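You operate a simulated robot arm through the tools that you are given. There is no shell and no other tool.

Carry out the task below with a simulated robot arm. There is one attempt and no reset: what you move stays moved.

TASK
Put things in order on the top of the steel table. At the end: the green grease pad stands where the white coarse stem filter stood; the narrow pink spacer stands where the green grease pad stood; the white coarse stem filter stands where the grey wiping block stood; the grey wiping block is on the brown edged board; whatever was shut is shut again. Leave all else as you found it, and nothing knocked over.

Only the result counts: the job must be done as asked and must still hold three seconds after the hand-in. Knocking over, shifting, dropping, spilling or breaking anything else fails it.

THE ROBOT
A 7-joint arm with a two-finger gripper, fixed in place. Base frame: the origin is at the foot of the arm, x ahead of it, y to its left, z up; the work surface is at about z = 0.86. Lengths are in m, angles in degrees, forces in N, time in s.
With the tool pointing down near the work surface it reaches from about 0.34 to 0.72 m from the base axis. Its first joint turns from -66.0 to 66.0 degrees. Payload 2.45 kg.
The TCP is the grasp point between the finger pads, 0.026 m short of the fingertips. In the tool frame z runs along the fingers and y along their closing line. The gripper opens to 0.096 m. The gripper's body begins 0.069 m behind the TCP.
Orientation is that of the tool frame in the base frame, as a unit quaternion [w, x, y, z]. With the fingers straight down and closing along the base's y, the tool's x points along the base's -x, its y along +y and its z along -z.

THE INTERFACE
- The arm moves only by the tool move_arm. Its argument "motion" is a list of rows, each an object (a shift or turn left out is 0, a gripper value left out holds the last) with "travel": the shift along the tool's x, y, z in m, a list of three; "turn": the turn, a rotation vector about the tool's x, y, z in degrees, a list of three; "claw": the closure, from 0 (fully open) to 1 (shut). In form: [{"travel": [tx, ty, tz], "turn": [wx, wy, wz], "claw": claw}, ...]. A call has 1 to 20 rows; each row shifts and turns the commanded pose from where the row before left it, along the tool's axes as they then stand. Each row takes 0.2 s and may step no farther than 0.05 m and 8.6 degrees from the row before; otherwise, or with a gripper value out of range, the whole call is refused. Where a pose cannot be reached the arm comes as near as it can. A force on the tool above 40 N (or 10 N above the force at the start of the call, whichever is more), or a blocked arm, ends the call early, and 0.2 s more pass. Each finger halts on what it meets, pressing with about 45 N; the grip force reading is that of the motor and also rises with nothing between the fingers. The clock runs only during rows and for 0.2 s after the last one: add rows that do not move to give the fingers time. The reply holds the time, the measured pose of the TCP, the force on the tool along the base axes, the opening and the grip force, in the units named above and with some noise, with the torque about the TCP (base axes, N m) and any sound that the robot's microphone picked up, and new pictures: "pictures" is both (left out), scene, wrist or none.
- Cameras (640 x 400 px; columns grow to the right, rows downward): "scene" is fixed at [0.1696, -0.387, 1.4548]; the picture's right is [0.74, -0.67, 0.00], its down [-0.30, -0.33, -0.90] and it looks along [0.60, 0.66, -0.44] (base axes); focal length 312 px, centre (320, 200). "wrist" rides on the gripper at [0.082, 0.003, -0.098] in the tool frame; the picture's right is [-0.04, 1.00, 0.00], its down [-0.73, -0.03, -0.68] and it looks along [-0.68, -0.03, 0.73] (tool axes); focal length 256 px, centre (320, 200). There is no depth. A picture from a camera that has moved, and an enlarged one, comes with that camera's place and axes in the base frame and with its lens. The place of the scene camera against the robot may be out by one fixed shift of up to 0.018 m in any direction.
- inspect(camera, box): a new picture of the part [left, top, right, bottom] of that camera's present view, enlarged. It takes no simulated time.
- finish_job(): hands the job in; it is judged then, once.

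Nothing tells you positions but the pictures and the camera data. Unless the task says otherwise, let go and move clear before handing in.

The tools are called after ">>>" as name(argument=value, ...) on one line, values as JSON. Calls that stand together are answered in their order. move_arm: Moves the arm, as the interface text tells. Its arguments: {"type":"object","properties":{"motion":{"type":"array","items":{"type":"object","properties":{"travel":{"type":"array","items":{"type":"number"}},"turn":{"type":"array","items":{"type":"number"}},"claw":{"type":"number"}}}},"pictures":{"type":"string","enum":["both","scene","wrist","none"]}},"required":["motion"]} The other tools are called the same way: inspect (camera, box) takes an enlarged picture of a part of a camera's view; finish_job () hands the job in.

At the start:

```text
time: 0.0
ee_pos: [0.4239, 0.1884, 1.1701]
tool_rot: [-0.001, 0.0, 1.0, 0.001]
ft_force: [-0.3, -0.3, -0.8]
torque: [0.03, 0.03, -0.01]
gripper_width: 0.0961
grasp_force: 0.1
```

scene: 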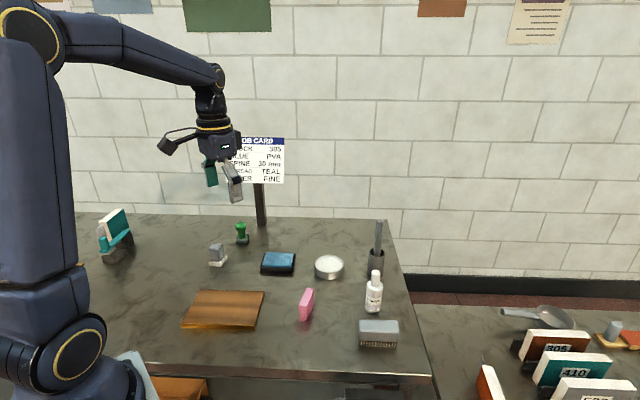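
wrist: 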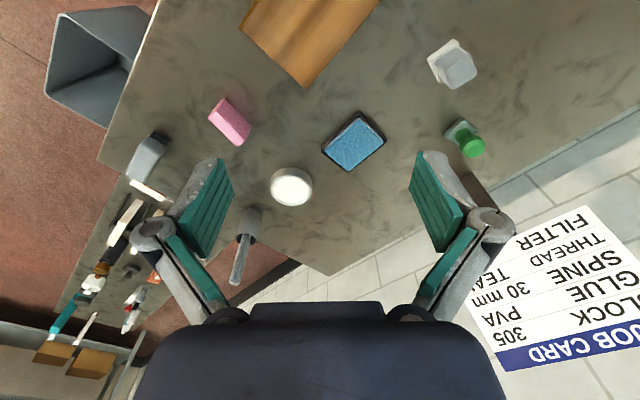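

I see a steel table with a brown board, a pink block, a grey brush-like block, a white disc, a blue pad, a small grey/white item and a green item. I'll look closer before deciding which is which.

>>> inspect(camera="scene", box=[180, 200, 340, 300])

>>> inspect(camera="scene", box=[280, 210, 440, 360])

>>> inspect(camera="scene", box=[80, 200, 280, 400])

>>> inspect(camera="wrist", box=[400, 20, 520, 180])

>>> inspect(camera="wrist", box=[100, 60, 340, 260])

```text
4.00 times, centred on (260, 250) of scene
camera zoom: at [0.1696, -0.387, 1.4548], right [0.74, -0.67, 0.0], down [-0.3, -0.33, -0.9], along [0.6, 0.66, -0.44], focal length 1247 px, centre (560, 0)
```

zoom: 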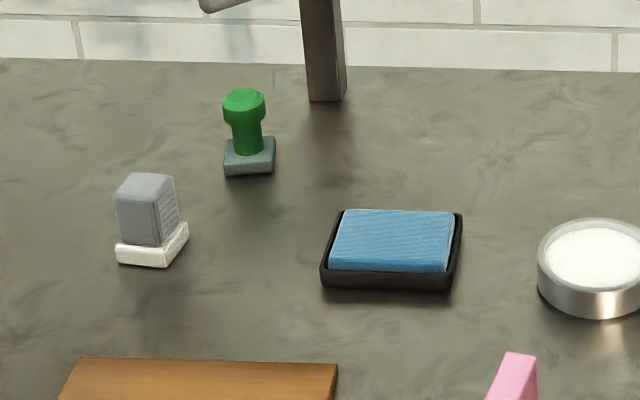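

```text
2.67 times, centred on (360, 285) of scene
camera zoom: at [0.1696, -0.387, 1.4548], right [0.74, -0.67, 0.0], down [-0.3, -0.33, -0.9], along [0.6, 0.66, -0.44], focal length 831 px, centre (213, -27)
```

zoom: 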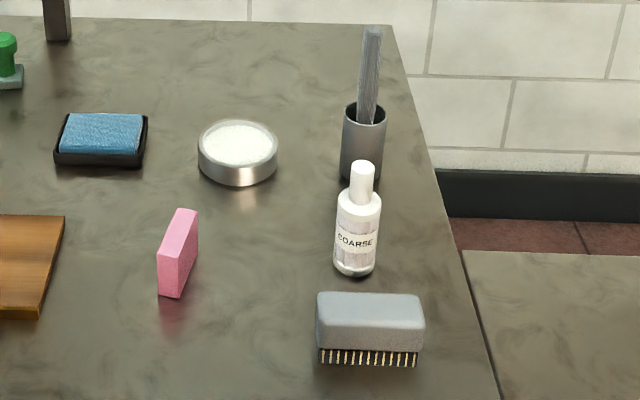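

```text
2.00 times, centred on (180, 300) of scene
camera zoom: at [0.1696, -0.387, 1.4548], right [0.74, -0.67, 0.0], down [-0.3, -0.33, -0.9], along [0.6, 0.66, -0.44], focal length 623 px, centre (600, 0)
```

zoom: 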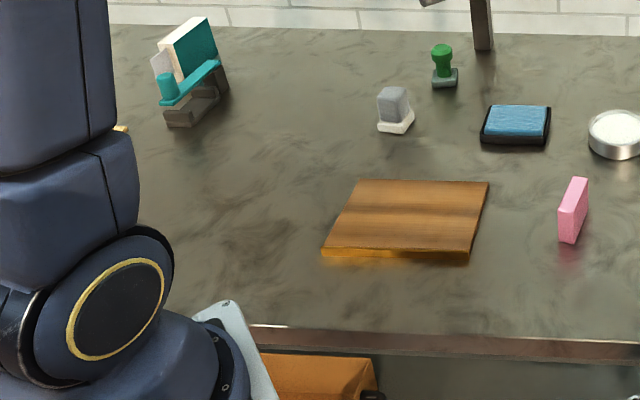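

```text
2.50 times, centred on (460, 100) of wrist
camera zoom: at [0.3411, 0.1916, 1.268], right [0.04, 1.0, 0.0], down [0.73, -0.03, 0.68], along [0.68, -0.03, -0.73], focal length 640 px, centre (-30, 450)
```

zoom: 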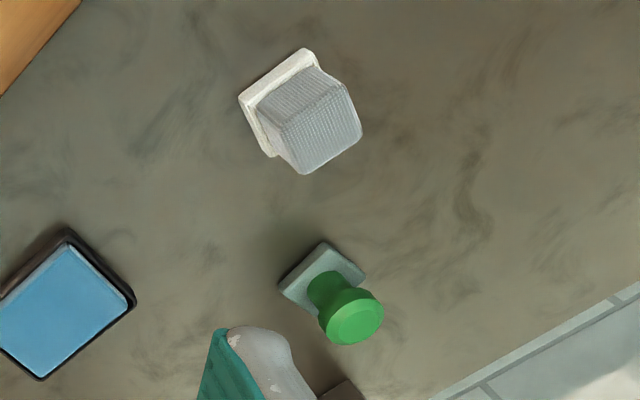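

```text
2.00 times, centred on (220, 160) of wrist
camera zoom: at [0.3411, 0.1916, 1.268], right [0.04, 1.0, 0.0], down [0.73, -0.03, 0.68], along [0.68, -0.03, -0.73], focal length 512 px, centre (520, 280)
```

zoom: 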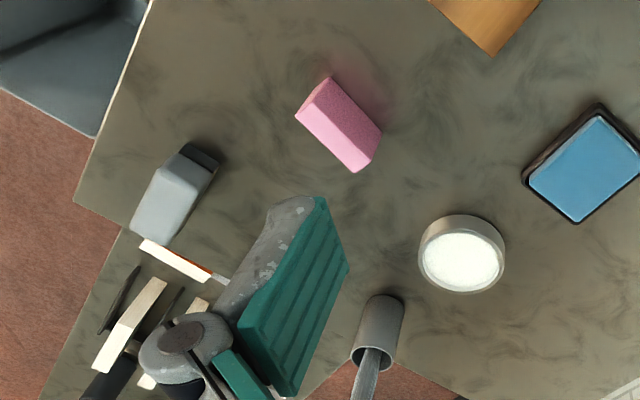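

The items partly match the task names, but I need sharper views of the candidates and of the neighbourhood (teal item at left, drawer area, side table).

>>> inspect(camera="scene", box=[195, 215, 259, 275])

>>> inspect(camera="scene", box=[345, 260, 409, 355])

>>> inspect(camera="scene", box=[80, 200, 150, 270])

>>> inspect(camera="scene", box=[460, 290, 640, 400])

>>> inspect(camera="scene", box=[100, 330, 280, 400])

>>> inspect(camera="wrist", box=[20, 120, 180, 380])

>>> inspect(camera="scene", box=[170, 280, 330, 340])

```text
6.67 times, centred on (227, 245) of scene
camera zoom: at [0.1696, -0.387, 1.4548], right [0.74, -0.67, 0.0], down [-0.3, -0.33, -0.9], along [0.6, 0.66, -0.44], focal length 2078 px, centre (940, -100)
```

zoom: 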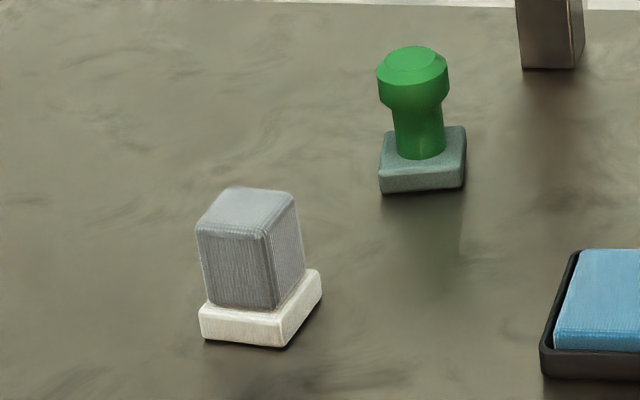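

```text
4.21 times, centred on (377, 308) of scene
camera zoom: at [0.1696, -0.387, 1.4548], right [0.74, -0.67, 0.0], down [-0.3, -0.33, -0.9], along [0.6, 0.66, -0.44], focal length 1312 px, centre (80, -253)
```

zoom: 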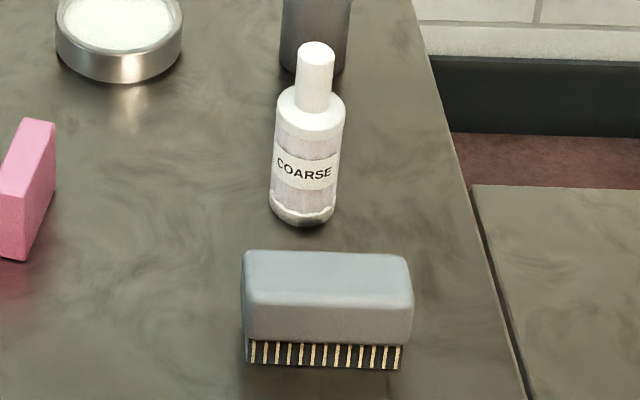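

```text
5.71 times, centred on (115, 235) of scene
camera zoom: at [0.1696, -0.387, 1.4548], right [0.74, -0.67, 0.0], down [-0.3, -0.33, -0.9], along [0.6, 0.66, -0.44], focal length 1781 px, centre (1491, 0)
```

zoom: 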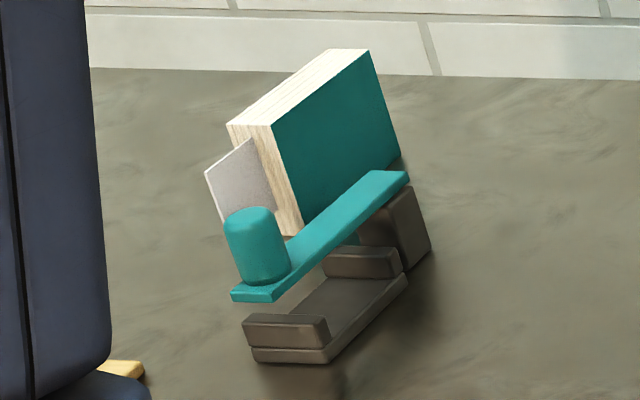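

```text
3.56 times, centred on (550, 345) of scene
camera zoom: at [0.1696, -0.387, 1.4548], right [0.74, -0.67, 0.0], down [-0.3, -0.33, -0.9], along [0.6, 0.66, -0.44], focal length 1108 px, centre (-498, -316)
```

zoom: 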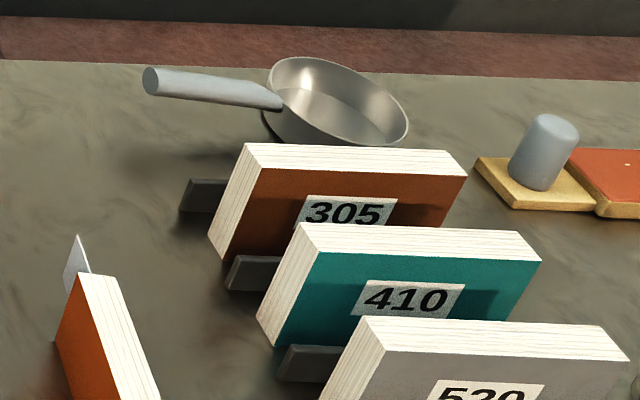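

```text
3.56 times, centred on (190, 365) of scene
camera zoom: at [0.1696, -0.387, 1.4548], right [0.74, -0.67, 0.0], down [-0.3, -0.33, -0.9], along [0.6, 0.66, -0.44], focal length 1108 px, centre (782, -387)
```

zoom: 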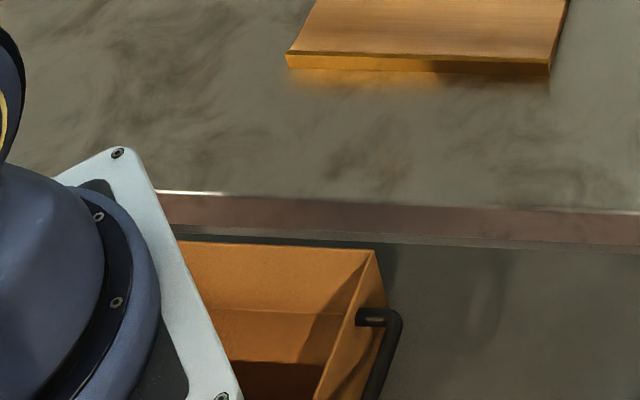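

```text
1.54 times, centred on (100, 250) of wrist
camera zoom: at [0.3411, 0.1916, 1.268], right [0.04, 1.0, 0.0], down [0.73, -0.03, 0.68], along [0.68, -0.03, -0.73], focal length 394 px, centre (658, 123)
```

zoom: 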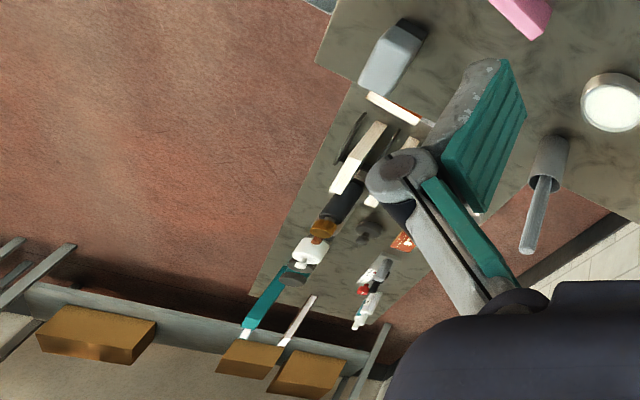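

```text
4.00 times, centred on (250, 310) of scene
camera zoom: at [0.1696, -0.387, 1.4548], right [0.74, -0.67, 0.0], down [-0.3, -0.33, -0.9], along [0.6, 0.66, -0.44], focal length 1247 px, centre (600, -240)
```

zoom: 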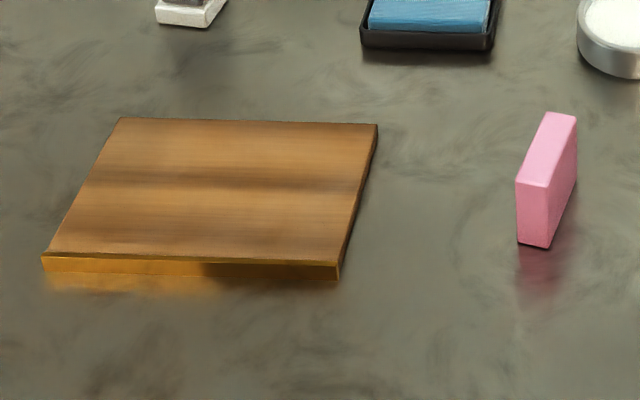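

I take the small grey fabric block on a white sole as the wiping block (about x 0.45, y 0.37). The green knob on a pad is the grease pad (about 0.56, 0.42), the bottle marked COARSE is the filter (about 0.64, -0.07), and the pink slab is the spacer. The steel-bristled brush looks like a different thing. I'll first hover over the grey block and refine its position.

>>> move_arm(motion=[{"travel": [-0.007, 0.0445, 0]}, {"travel": [-0.007, 0.0445, 0]}, {"travel": [-0.007, 0.0445, 0]}, {"travel": [-0.0077, 0.0445, 0]}, {"turn": [0, 0, -7.6], "travel": [0, 0, 0.025]}, {"turn": [0, 0, -7.6], "travel": [0, 0, 0.025]}, {"turn": [0, 0, -7.6], "travel": [0, 0, 0.025]}, {"turn": [0, 0, -7.6], "travel": [0, 0, 0.025]}, {"turn": [0, 0, -7.6], "travel": [0, 0, 0.025]}, {}])

```text
time: 2.2
ee_pos: [0.4547, 0.367, 1.0461]
tool_rot: [0.0, -0.327, 0.945, 0.0]
ft_force: [0.3, -0.5, 0.1]
torque: [0.0, -0.02, 0.01]
gripper_width: 0.0959
grasp_force: 0.2
camera wrist: at [0.3868, 0.3199, 1.1441], right [-0.58, 0.81, 0.0], down [0.6, 0.43, 0.68], along [0.55, 0.4, -0.73], focal length 256 px, centre (320, 200)
```

scene: 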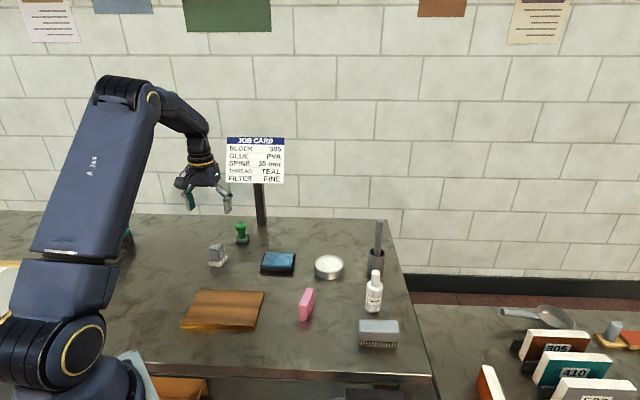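
wrist: 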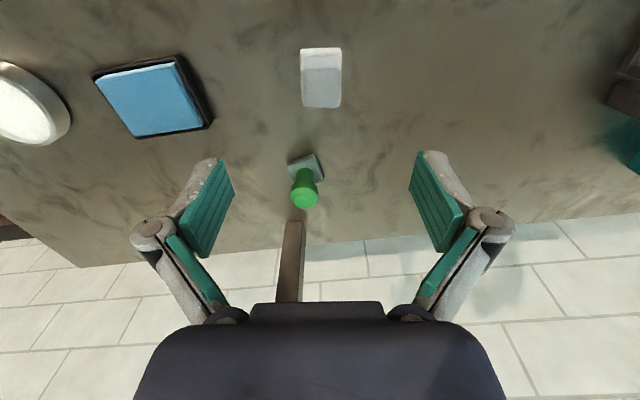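

The grey block is well aligned with the gripper at this yaw. I'll zoom to measure it.

>>> inspect(camera="wrist", box=[280, 30, 360, 130])

>>> inspect(camera="wrist", box=[265, 130, 345, 230])

>>> inspect(camera="scene", box=[170, 120, 300, 280])

```text
4.00 times, centred on (320, 80) of wrist
camera zoom: at [0.3868, 0.3199, 1.1441], right [-0.58, 0.81, 0.0], down [0.6, 0.43, 0.68], along [0.55, 0.4, -0.73], focal length 1024 px, centre (320, 680)
```

zoom: 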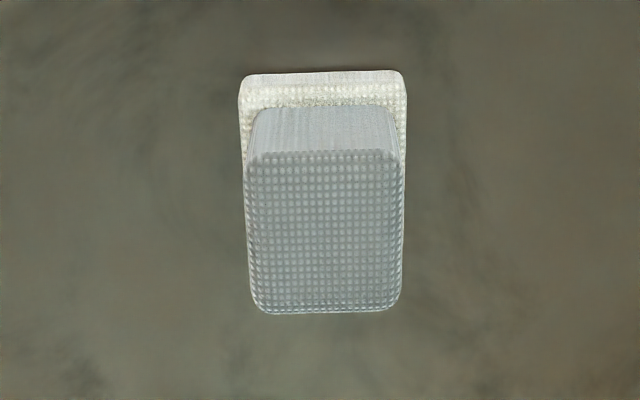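

```text
4.00 times, centred on (305, 180) of wrist
camera zoom: at [0.3868, 0.3199, 1.1441], right [-0.58, 0.81, 0.0], down [0.6, 0.43, 0.68], along [0.55, 0.4, -0.73], focal length 1024 px, centre (380, 280)
```

zoom: 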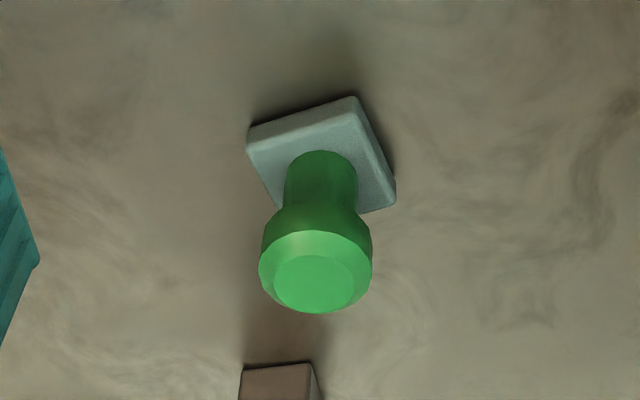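

```text
2.50 times, centred on (235, 200) of scene
camera zoom: at [0.1696, -0.387, 1.4548], right [0.74, -0.67, 0.0], down [-0.3, -0.33, -0.9], along [0.6, 0.66, -0.44], focal length 779 px, centre (532, 200)
```

zoom: 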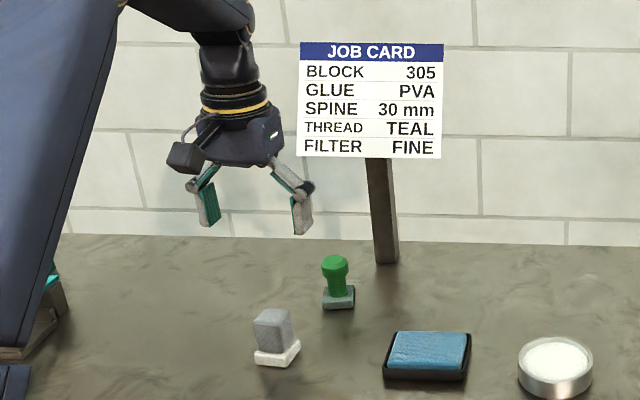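

The grey block's centre is about (0.454, 0.368), its sole is about 4 cm square and its top is near z 0.911. I'll lower the fingers onto the grey upper part, above the wider sole, and close.

>>> move_arm(motion=[{"travel": [0, 0.001, 0.04]}, {"travel": [0, 0, 0.04]}, {"travel": [0, 0, 0.03]}, {"travel": [0, 0, 0.02]}, {"travel": [0, 0, 0.007]}, {}])

```text
time: 3.6
ee_pos: [0.4527, 0.3669, 0.9068]
tool_rot: [0.0, -0.325, 0.946, 0.0]
ft_force: [0.2, -0.1, 0.3]
torque: [0.01, -0.03, -0.01]
gripper_width: 0.0961
grasp_force: 0.1
camera wrist: at [0.3847, 0.3195, 1.0045], right [-0.58, 0.81, 0.0], down [0.6, 0.43, 0.68], along [0.55, 0.4, -0.73], focal length 256 px, centre (320, 200)
```

scene: 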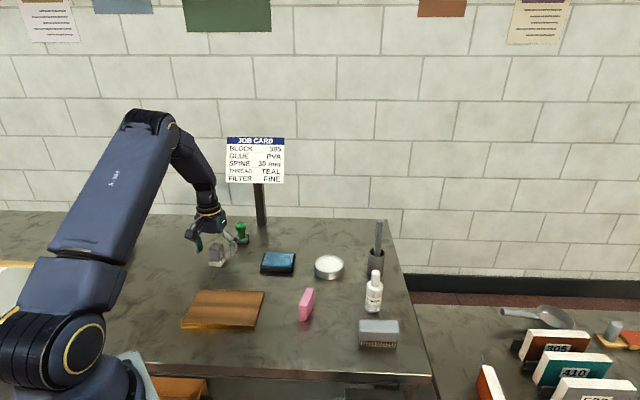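
wrist: 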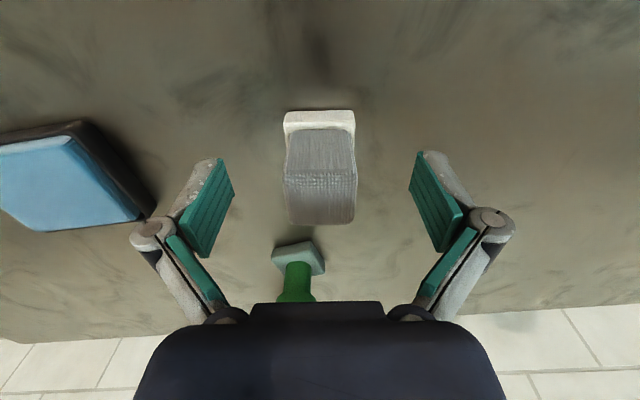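

The block sits centred between the fingers. Now I close the gripper.

>>> move_arm(motion=[{"claw": 1}, {}, {}, {}, {}, {}], pictures="wrist")

```text
time: 5.0
ee_pos: [0.452, 0.367, 0.9073]
tool_rot: [0.001, -0.325, 0.946, 0.0]
ft_force: [-0.2, 0.7, 1.3]
torque: [0.06, 0.06, 0.02]
gripper_width: 0.0328
grasp_force: 44.9
camera wrist: at [0.3847, 0.3195, 1.0048], right [-0.58, 0.81, 0.0], down [0.6, 0.43, 0.68], along [0.55, 0.4, -0.73], focal length 256 px, centre (320, 200)
```

wrist: 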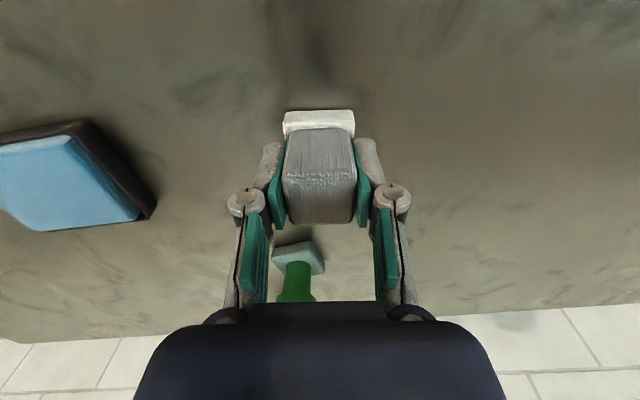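

The block is gripped (opening 0.033). I'll lift it and carry it over the board, centre about (0.378, 0.177), then look.

>>> move_arm(motion=[{"travel": [0, 0, -0.02]}, {"travel": [0, 0, -0.035]}, {"travel": [0, 0, -0.035]}, {"travel": [0.0292, -0.01737, 0]}, {"travel": [0.0292, -0.01737, 0]}, {"travel": [0.0292, -0.01737, 0]}, {"travel": [0.0292, -0.01737, 0]}, {"travel": [0.0292, -0.01737, 0]}, {"travel": [0.0292, -0.01737, 0]}, {}])

```text
time: 7.2
ee_pos: [0.3763, 0.178, 0.9962]
tool_rot: [0.0, -0.325, 0.946, 0.0]
ft_force: [-0.5, 0.1, 0.2]
torque: [-0.02, -0.01, -0.03]
gripper_width: 0.0327
grasp_force: 45.0
camera wrist: at [0.3099, 0.1299, 1.0955], right [-0.58, 0.81, 0.0], down [0.6, 0.43, 0.68], along [0.55, 0.4, -0.73], focal length 256 px, centre (320, 200)
```

scene: 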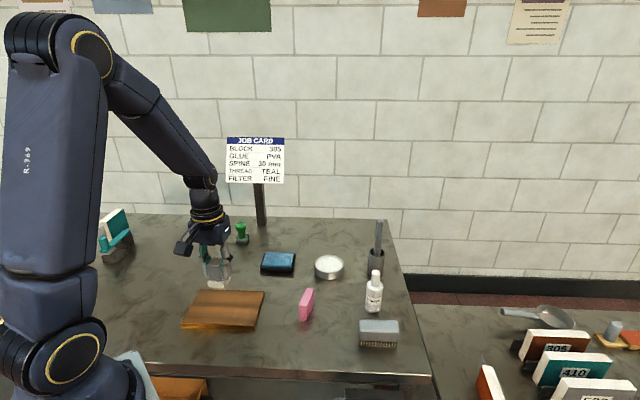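
wrist: 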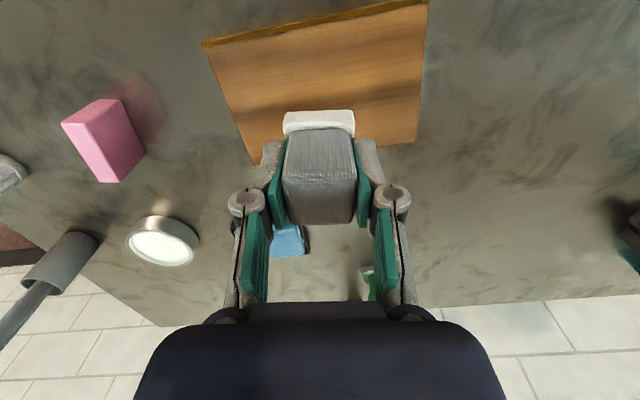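

The block is almost exactly above the board's centre. I'll check the board's edge and thickness before lowering.

>>> inspect(camera="wrist", box=[190, 0, 440, 170])

>>> inspect(camera="scene", box=[170, 240, 280, 340])

```text
2.35 times, centred on (315, 85) of wrist
camera zoom: at [0.3099, 0.1299, 1.0955], right [-0.58, 0.81, 0.0], down [0.6, 0.43, 0.68], along [0.55, 0.4, -0.73], focal length 602 px, centre (332, 471)
```

zoom: 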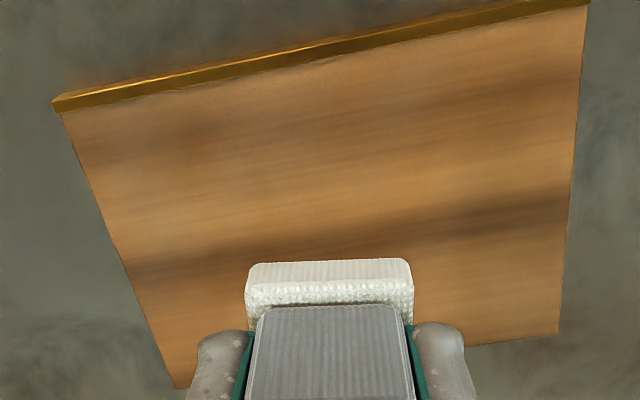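

```text
4.00 times, centred on (225, 290) of scene
camera zoom: at [0.1696, -0.3871, 1.4548], right [0.74, -0.67, 0.0], down [-0.3, -0.33, -0.9], along [0.6, 0.66, -0.44], focal length 1247 px, centre (700, -160)
```

zoom: 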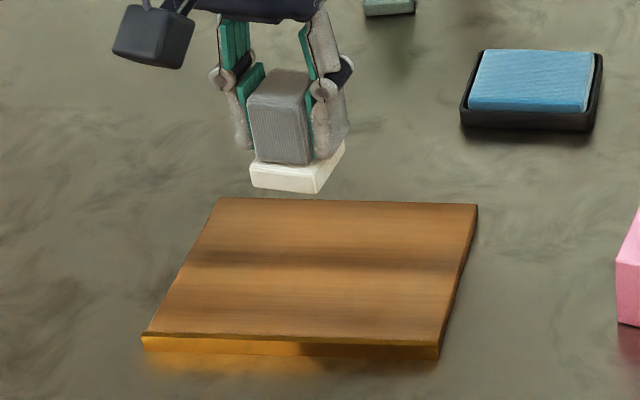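

The board is flat, about 9–10 mm thick, with an edging strip on its near side. I'll lower most of the way now, then feel for contact in small steps.

>>> move_arm(motion=[{"travel": [0, 0, 0.03]}, {"travel": [0, 0, 0.025]}, {"travel": [0, 0, 0.015]}, {"travel": [0, 0, 0.004]}, {"travel": [0, 0, 0.002]}, {}])

```text
time: 8.6
ee_pos: [0.3791, 0.1775, 0.9218]
tool_rot: [0.0, -0.325, 0.946, 0.0]
ft_force: [0.4, -0.5, 0.3]
torque: [0.01, 0.01, 0.02]
gripper_width: 0.0329
grasp_force: 45.2
camera wrist: at [0.3117, 0.1297, 1.0197], right [-0.58, 0.81, 0.0], down [0.6, 0.43, 0.68], along [0.55, 0.4, -0.73], focal length 256 px, centre (320, 200)
```

scene: 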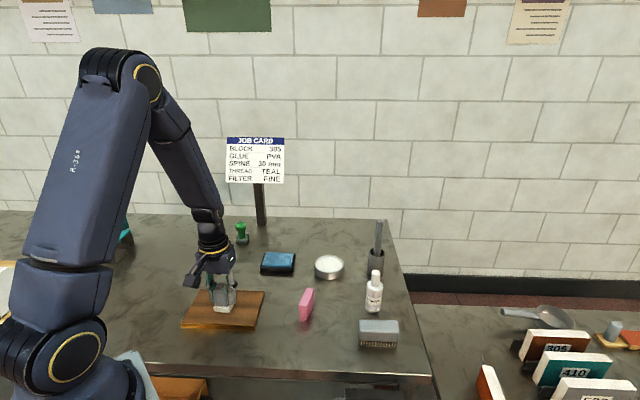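
wrist: 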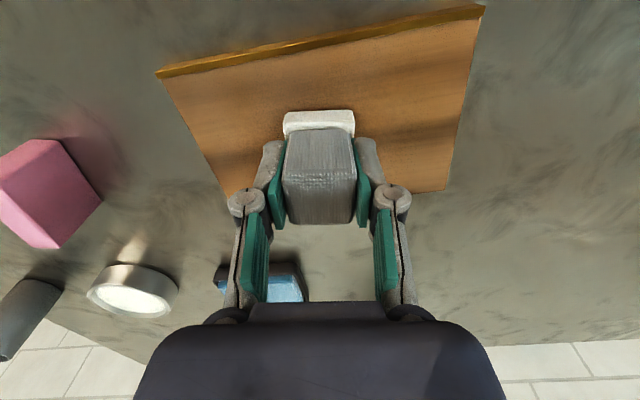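

No contact yet; the block's underside should be a few mm above the board. I'll go on in small steps.

>>> move_arm(motion=[{"travel": [0, 0, 0.0015]}, {}, {"travel": [0, 0, 0.001]}, {}], pictures="none")

>>> inspect(camera="scene", box=[195, 270, 255, 330])

```text
time: 9.6
ee_pos: [0.3779, 0.1774, 0.9201]
tool_rot: [0.0, -0.325, 0.946, 0.0]
ft_force: [-0.3, -0.3, -0.1]
torque: [-0.03, -0.03, 0.03]
gripper_width: 0.0327
grasp_force: 45.0
```

```text
6.67 times, centred on (225, 300) of scene
camera zoom: at [0.1696, -0.387, 1.4548], right [0.74, -0.67, 0.0], down [-0.3, -0.33, -0.9], along [0.6, 0.66, -0.44], focal length 2078 px, centre (953, -467)
```

zoom: 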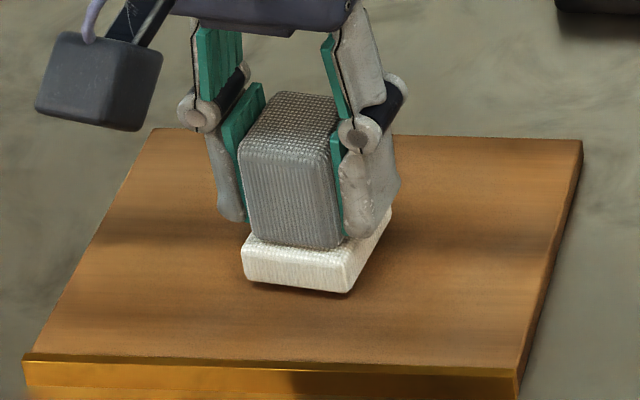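

Nearly touching, but still no force. I'll keep stepping down by 1 mm.

>>> move_arm(motion=[{"travel": [0, 0, 0.001]}, {}, {"travel": [0, 0, 0.001]}, {}], pictures="none")

```text
time: 10.6
ee_pos: [0.3784, 0.1773, 0.9167]
tool_rot: [0.0, -0.326, 0.945, 0.001]
ft_force: [-0.3, 0.2, -0.5]
torque: [0.01, -0.02, 0.02]
gripper_width: 0.0327
grasp_force: 44.8
```

>>> move_arm(motion=[{"travel": [0, 0, 0.001]}, {}, {}], pictures="none")

>>> inspect(camera="scene", box=[205, 285, 245, 325])

```text
time: 11.4
ee_pos: [0.3792, 0.177, 0.9171]
tool_rot: [0.001, -0.326, 0.945, 0.0]
ft_force: [-1.0, 1.5, 6.9]
torque: [0.07, 0.01, 0.0]
gripper_width: 0.033
grasp_force: 44.8
```

```text
10.00 times, centred on (225, 305) of scene
camera zoom: at [0.1695, -0.387, 1.4549], right [0.74, -0.67, 0.0], down [-0.3, -0.33, -0.9], along [0.6, 0.66, -0.44], focal length 3117 px, centre (1270, -850)
```

zoom: 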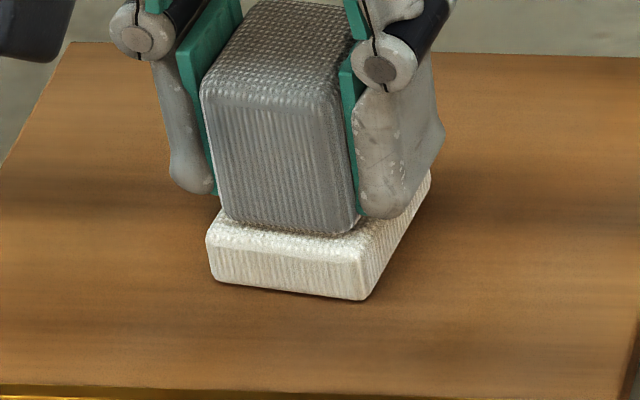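

Contact at about 7 N. I'll open the gripper and rise straight up.

>>> move_arm(motion=[{"claw": 0}, {}, {}, {}, {"travel": [0, 0, -0.02]}, {"travel": [0, 0, -0.04]}, {"travel": [0, 0, -0.045]}, {"travel": [0, 0, -0.045]}, {}])

```text
time: 13.4
ee_pos: [0.381, 0.1777, 1.0654]
tool_rot: [0.0, -0.326, 0.945, 0.0]
ft_force: [0.2, 0.3, 0.9]
torque: [0.01, 0.0, -0.01]
gripper_width: 0.096
grasp_force: 0.1
camera wrist: at [0.3123, 0.1293, 1.1628], right [-0.58, 0.81, 0.0], down [0.6, 0.43, 0.68], along [0.55, 0.4, -0.73], focal length 256 px, centre (320, 200)
```

scene: 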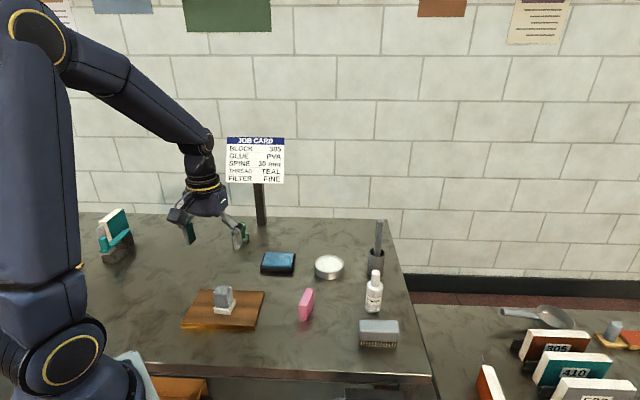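
wrist: 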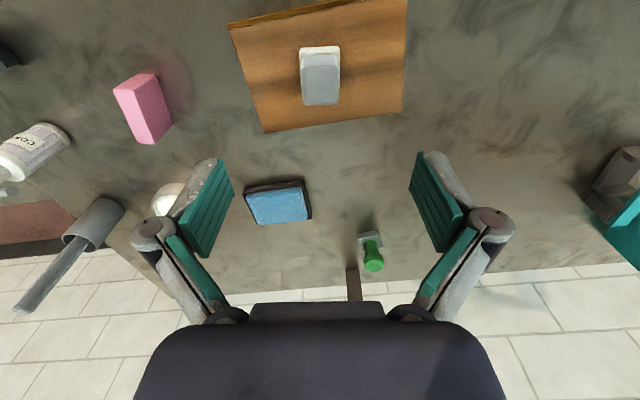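

The grey block stands on the board. Next I'll move high over the COARSE bottle, which I put at about (0.65, -0.065).

>>> move_arm(motion=[{"travel": [0, 0, -0.035]}, {"travel": [0, 0, -0.0284]}, {"travel": [-0.00726, -0.0398, 0]}, {"travel": [-0.00726, -0.0398, 0]}, {"travel": [-0.00726, -0.0398, 0]}, {"travel": [-0.00726, -0.0398, 0]}, {"travel": [-0.00726, -0.0398, 0]}, {"travel": [-0.00726, -0.0398, 0]}, {"travel": [-0.00726, -0.0398, 0]}, {"travel": [-0.00726, -0.0398, 0]}, {"travel": [-0.00726, -0.0398, 0]}, {"turn": [0, 0, 7.333]}, {"turn": [0, 0, 7.333]}, {"turn": [0, 0, 7.333]}, {"turn": [0, 0, 7.333]}, {"turn": [0, 0, 7.333]}, {"turn": [0, 0, 7.333]}, {}])

```text
time: 17.2
ee_pos: [0.6507, -0.0645, 1.1307]
tool_rot: [0.001, 0.052, 0.999, 0.001]
ft_force: [0.3, 0.2, -0.9]
torque: [0.01, 0.03, -0.02]
gripper_width: 0.0959
grasp_force: 0.0
camera wrist: at [0.5682, -0.0524, 1.2283], right [0.15, 0.99, 0.0], down [0.73, -0.11, 0.68], along [0.67, -0.1, -0.73], focal length 256 px, centre (320, 200)
```

scene: 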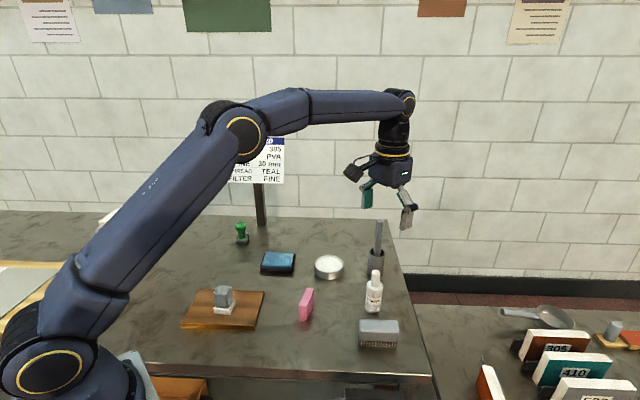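
wrist: 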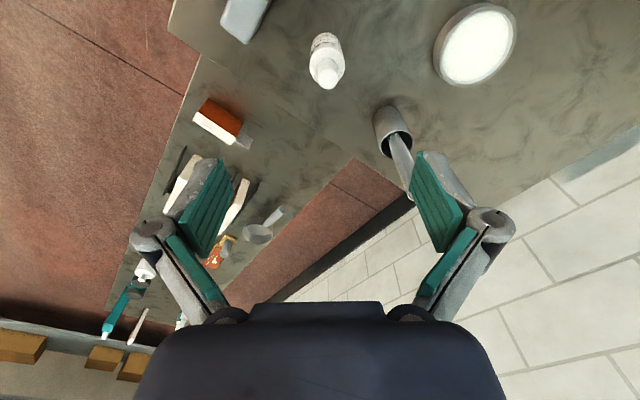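

>>> inspect(camera="wrist", box=[280, 20, 380, 110])

>>> inspect(camera="wrist", box=[200, 0, 520, 200])

>>> inspect(camera="scene", box=[350, 260, 410, 350])

```text
4.44 times, centred on (330, 65) of wrist
camera zoom: at [0.5682, -0.0524, 1.2283], right [0.15, 0.99, 0.0], down [0.73, -0.11, 0.68], along [0.67, -0.1, -0.73], focal length 1138 px, centre (276, 800)
```

zoom: 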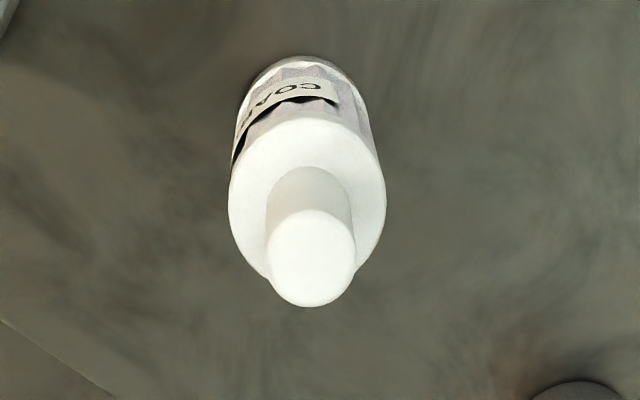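

```text
2.00 times, centred on (360, 100) of wrist
camera zoom: at [0.5682, -0.0524, 1.2283], right [0.15, 0.99, 0.0], down [0.73, -0.11, 0.68], along [0.67, -0.1, -0.73], focal length 512 px, centre (240, 400)
```

zoom: 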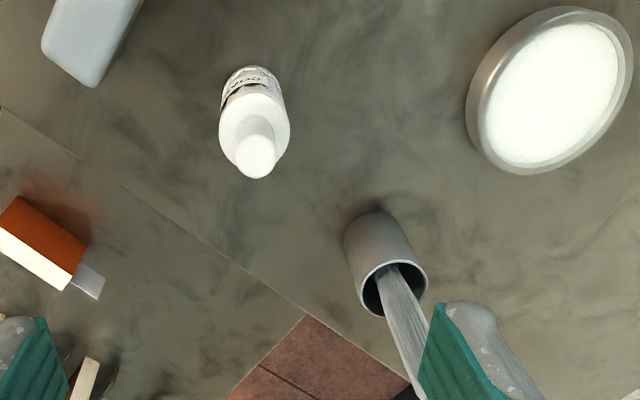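

```text
4.44 times, centred on (380, 305) of scene
camera zoom: at [0.1696, -0.387, 1.4548], right [0.74, -0.67, 0.0], down [-0.3, -0.33, -0.9], along [0.6, 0.66, -0.44], focal length 1385 px, centre (53, -267)
```

zoom: 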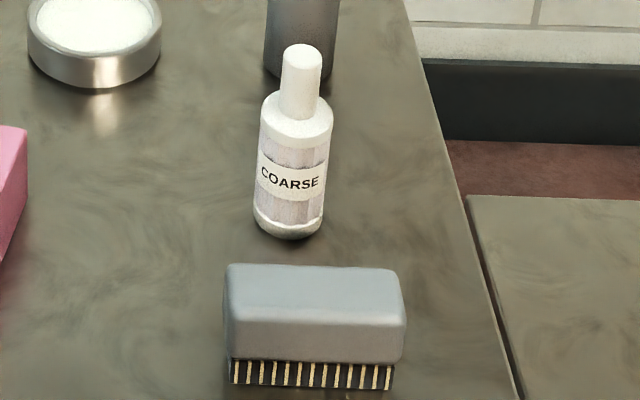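

The bottle's centre is about (0.651, -0.058). Its body is about 39 mm wide up to z≈0.92, and the stem tops out near 0.97. I'll lower so the pads hold the body just below the shoulder and the palm stays clear of the stem.

>>> move_arm(motion=[{"travel": [0, 0.0075, 0.03]}, {"travel": [0, 0, 0.04]}, {"travel": [0, 0, 0.04]}, {"travel": [0, 0, 0.03]}, {}])

```text
time: 18.4
ee_pos: [0.6496, -0.0611, 0.991]
tool_rot: [0.0, 0.053, 0.999, -0.001]
ft_force: [0.7, -0.3, 0.3]
torque: [0.01, 0.02, -0.02]
gripper_width: 0.0963
grasp_force: 0.0
camera wrist: at [0.5675, -0.0499, 1.0887], right [0.14, 0.99, 0.0], down [0.73, -0.11, 0.68], along [0.67, -0.1, -0.73], focal length 256 px, centre (320, 200)
```

scene: 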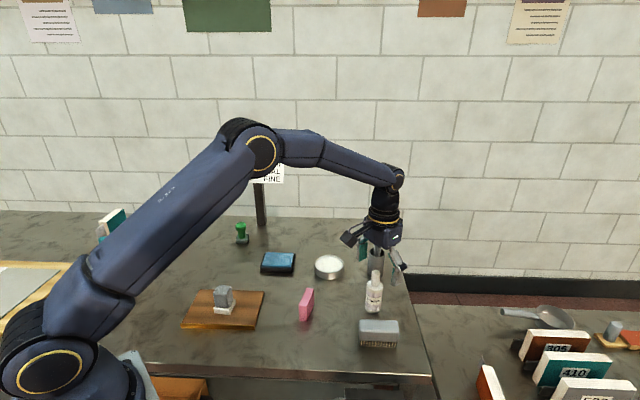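
wrist: 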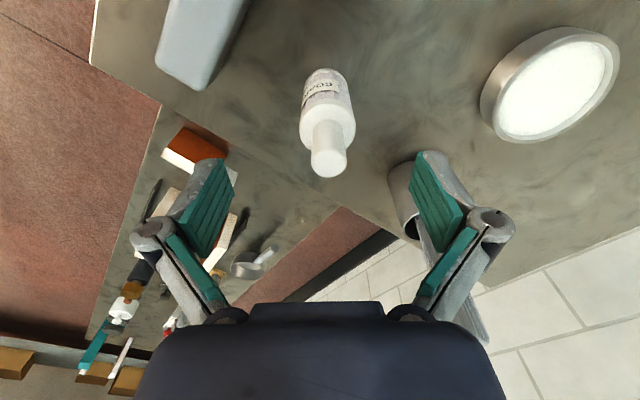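

The bottle is about 3 mm to one side of the gripper's centre line. I'll correct for that and descend to grasp height.

>>> move_arm(motion=[{"travel": [-0.001, 0.003, 0.03]}, {"travel": [0, 0, 0.025]}, {"travel": [0, 0, 0.017]}, {}, {}])

```text
time: 19.6
ee_pos: [0.6538, -0.0556, 0.9195]
tool_rot: [0.001, 0.053, 0.999, 0.0]
ft_force: [-1.0, 0.2, 0.2]
torque: [0.03, 0.0, -0.01]
gripper_width: 0.0959
grasp_force: 0.1
camera wrist: at [0.572, -0.0446, 1.0171], right [0.14, 0.99, 0.0], down [0.73, -0.11, 0.68], along [0.67, -0.1, -0.73], focal length 256 px, centre (320, 200)
```

scene: 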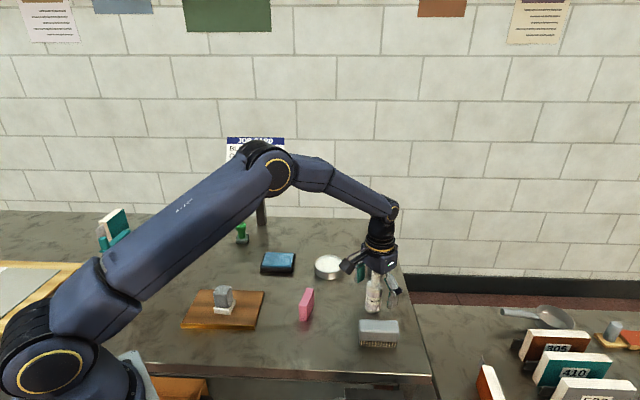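
wrist: 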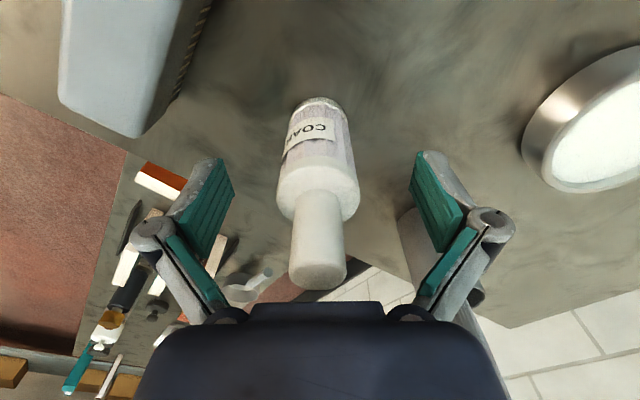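

The bottle is centred with the stem clear of the palm. Closing the gripper.

>>> move_arm(motion=[{"claw": 1}, {}, {}, {}, {}], pictures="wrist")

```text
time: 20.8
ee_pos: [0.6551, -0.0569, 0.9197]
tool_rot: [0.0, 0.052, 0.999, 0.0]
ft_force: [-0.7, 0.0, 1.0]
torque: [0.0, 0.02, 0.04]
gripper_width: 0.0358
grasp_force: 44.4
camera wrist: at [0.5721, -0.0447, 1.0174], right [0.14, 0.99, 0.0], down [0.73, -0.11, 0.68], along [0.67, -0.1, -0.73], focal length 256 px, centre (320, 200)
```

wrist: 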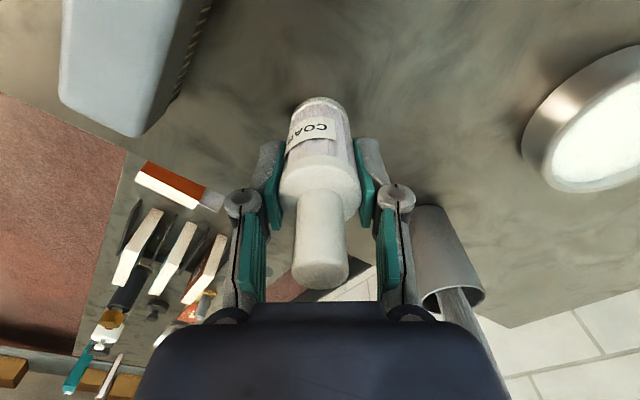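

The bottle is held. I'll lift it high and carry it toward the grey block's old spot.

>>> move_arm(motion=[{"travel": [0, 0, -0.02]}, {"travel": [0, 0, -0.04]}, {"travel": [0, 0, -0.045]}, {"travel": [0, 0, -0.045]}, {"travel": [0.02205, 0.03625, 0]}, {"travel": [0.02205, 0.03625, 0]}, {"travel": [0.02205, 0.03625, 0]}, {"travel": [0.02205, 0.03625, 0]}, {"travel": [0.02205, 0.03625, 0]}, {"travel": [0.02205, 0.03625, 0]}, {"travel": [0.02205, 0.03625, 0]}, {"travel": [0.02205, 0.03625, 0]}, {"travel": [0.02205, 0.03625, 0]}, {"travel": [0.02205, 0.03625, 0]}, {"travel": [0.02205, 0.03625, 0]}, {}])

```text
time: 24.2
ee_pos: [0.4532, 0.3674, 1.0667]
tool_rot: [0.0, 0.052, 0.999, 0.0]
ft_force: [0.4, -0.2, -0.4]
torque: [0.0, 0.01, 0.02]
gripper_width: 0.0359
grasp_force: 44.7
camera wrist: at [0.3707, 0.3799, 1.1647], right [0.14, 0.99, 0.0], down [0.73, -0.11, 0.68], along [0.67, -0.1, -0.73], focal length 256 px, centre (320, 200)
```

scene: 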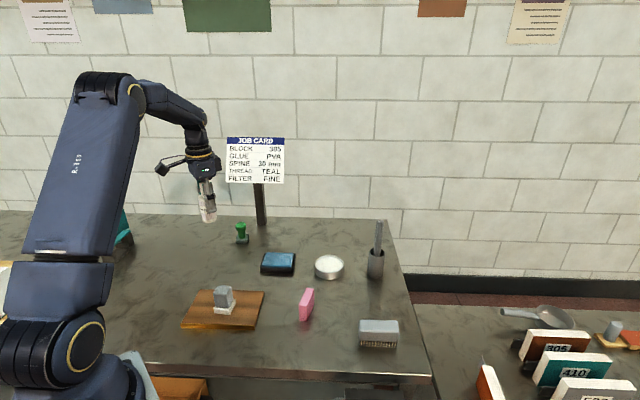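
wrist: 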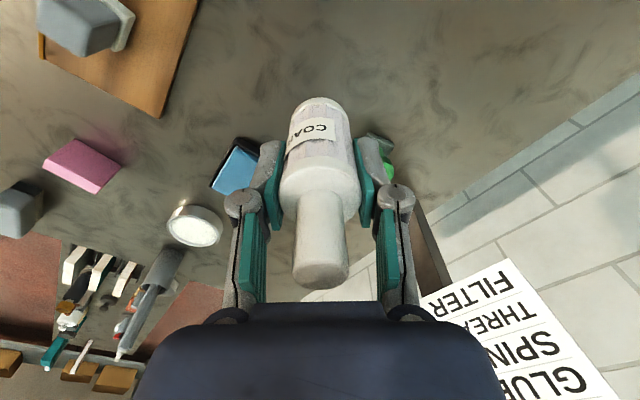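

Over the spot. I'll turn the wrist to the natural yaw and lower until just above the table.

>>> move_arm(motion=[{"turn": [0, 0, -7.333]}, {"turn": [0, 0, -7.333]}, {"turn": [0, 0, -7.333]}, {"turn": [0, 0, -7.333]}, {"turn": [0, 0, -7.333]}, {"turn": [0, 0, -7.333]}, {"travel": [0, 0, 0.04]}, {"travel": [0, 0, 0.04]}, {"travel": [0, 0, 0.035]}, {"travel": [0, 0, 0.02]}, {"travel": [0, 0, 0.008]}, {}])

```text
time: 26.8
ee_pos: [0.4525, 0.3689, 0.9242]
tool_rot: [0.0, -0.326, 0.945, 0.0]
ft_force: [-0.3, 0.3, -0.1]
torque: [-0.02, 0.02, -0.03]
gripper_width: 0.0357
grasp_force: 45.3
camera wrist: at [0.3852, 0.3203, 1.0222], right [-0.58, 0.81, 0.0], down [0.6, 0.43, 0.68], along [0.55, 0.4, -0.73], focal length 256 px, centre (320, 200)
```

scene: 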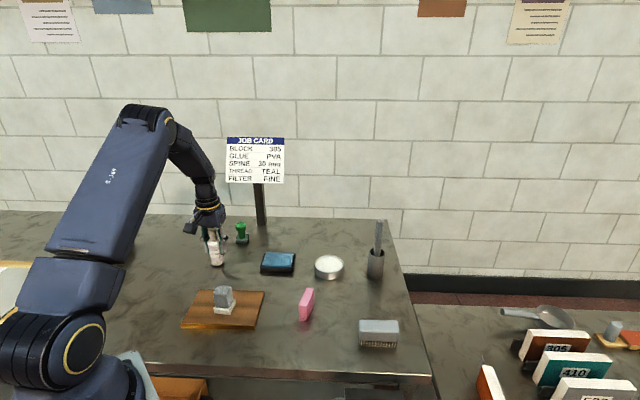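
wrist: 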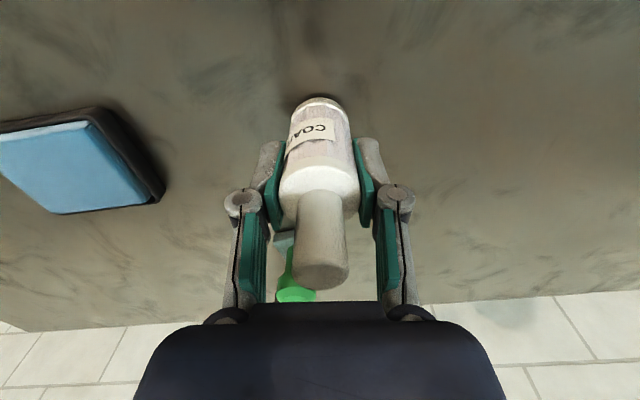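

About 7 mm to go; easing down.

>>> move_arm(motion=[{"travel": [0, 0, 0.003]}, {"travel": [0, 0, 0.002]}, {}, {"travel": [0, 0, 0.001]}, {}], pictures="none")

```text
time: 28.0
ee_pos: [0.4512, 0.3668, 0.9191]
tool_rot: [0.0, -0.325, 0.946, 0.0]
ft_force: [-0.6, -1.4, 10.2]
torque: [-0.13, 0.05, 0.0]
gripper_width: 0.0354
grasp_force: 45.5
```

Contact at about 10 N. I'll release, rise straight up and check it.

>>> move_arm(motion=[{"claw": 0}, {}, {}, {}, {"travel": [0, 0, -0.02]}, {"travel": [0, 0, -0.04]}, {"travel": [0, 0, -0.045]}, {"travel": [0, 0, -0.045]}, {}])

```text
time: 30.0
ee_pos: [0.4506, 0.3682, 1.0696]
tool_rot: [0.0, -0.326, 0.945, -0.001]
ft_force: [0.2, -0.1, -0.1]
torque: [-0.02, 0.0, -0.01]
gripper_width: 0.0961
grasp_force: 0.1
camera wrist: at [0.3829, 0.3198, 1.1678], right [-0.58, 0.81, 0.0], down [0.6, 0.43, 0.68], along [0.55, 0.4, -0.73], focal length 256 px, centre (320, 200)
```

scene: 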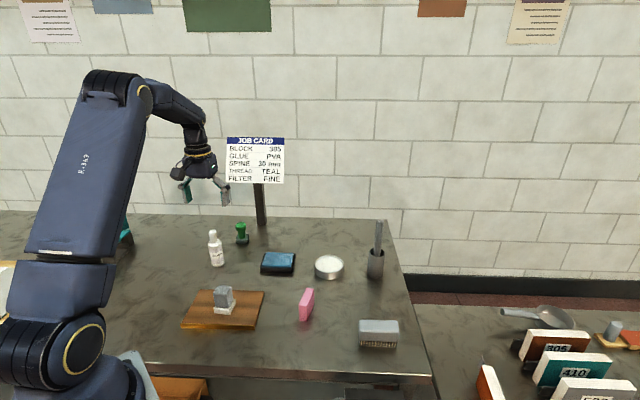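
wrist: 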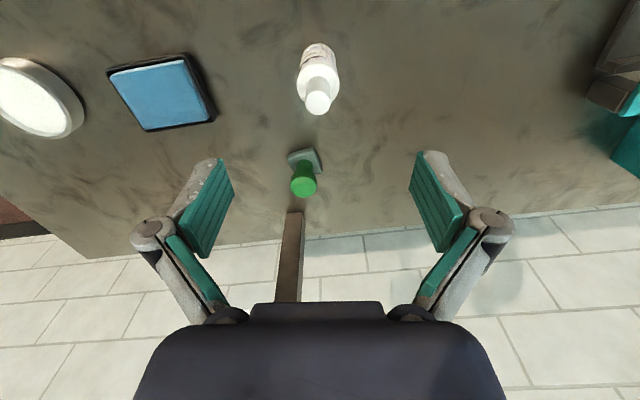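

The bottle stands on the grey block's old spot. Next I'll hover over the green pad with the gripper squared to the base axes, so the camera stays away from the bottle and the job card.

>>> move_arm(motion=[{"travel": [-0.0402, -0.0081, 0]}, {"travel": [-0.0402, -0.0081, 0]}, {"travel": [-0.0402, -0.0081, 0]}, {"turn": [0, 0, 7.6]}, {"turn": [0, 0, 7.6]}, {"turn": [0, 0, 7.6]}, {"turn": [0, 0, 7.6]}, {"turn": [0, 0, 7.6]}, {}, {}])

>>> inspect(camera="scene", box=[195, 215, 259, 275])

```text
time: 32.2
ee_pos: [0.5477, 0.412, 1.0664]
tool_rot: [0.0, 0.001, 1.0, -0.001]
ft_force: [0.4, 0.6, -0.1]
torque: [0.0, -0.01, 0.0]
gripper_width: 0.096
grasp_force: 0.1
out of reach, approached as far as the arm can: row 3
camera wrist: at [0.4635, 0.4149, 1.1644], right [0.04, 1.0, 0.0], down [0.73, -0.03, 0.68], along [0.68, -0.03, -0.73], focal length 256 px, centre (320, 200)
```

scene: 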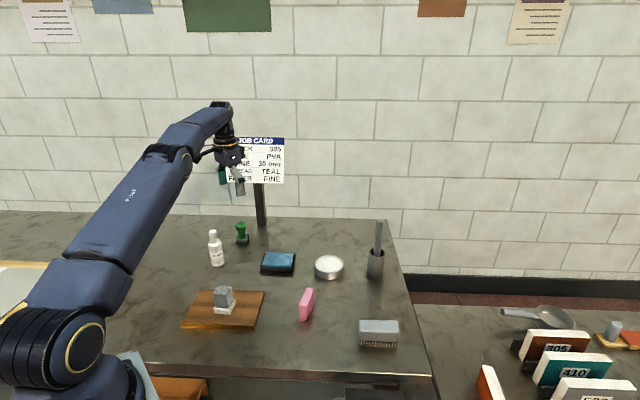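
wrist: 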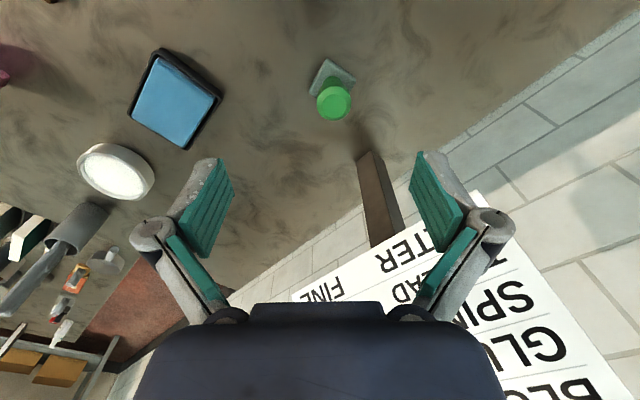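

```text
6.67 times, centred on (227, 245) of scene
camera zoom: at [0.1696, -0.387, 1.4548], right [0.74, -0.67, 0.0], down [-0.3, -0.33, -0.9], along [0.6, 0.66, -0.44], focal length 2078 px, centre (940, -100)
```

zoom: 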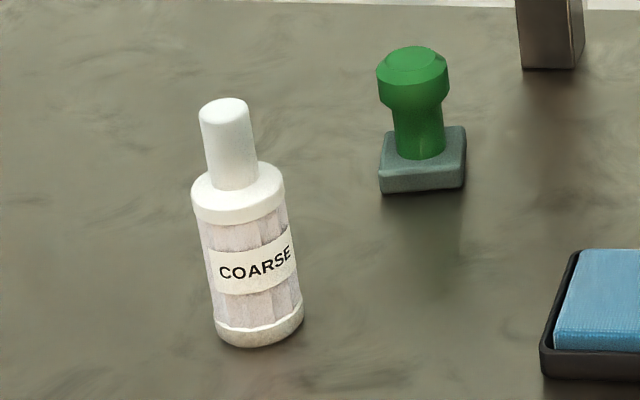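

The arm ran out of reach at this height and stopped about 18 mm short. Near the table it reaches farther. I'll measure the green pad from here first.

>>> inspect(camera="wrist", box=[285, 40, 385, 140])

```text
4.00 times, centred on (335, 90) of wrist
camera zoom: at [0.4635, 0.4149, 1.1644], right [0.04, 1.0, 0.0], down [0.73, -0.03, 0.68], along [0.68, -0.03, -0.73], focal length 1024 px, centre (260, 640)
```

zoom: 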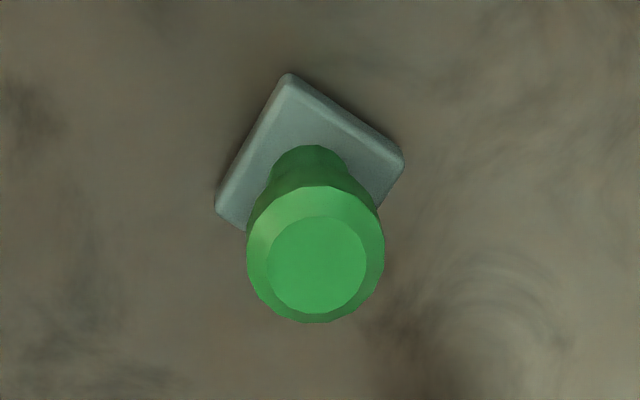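

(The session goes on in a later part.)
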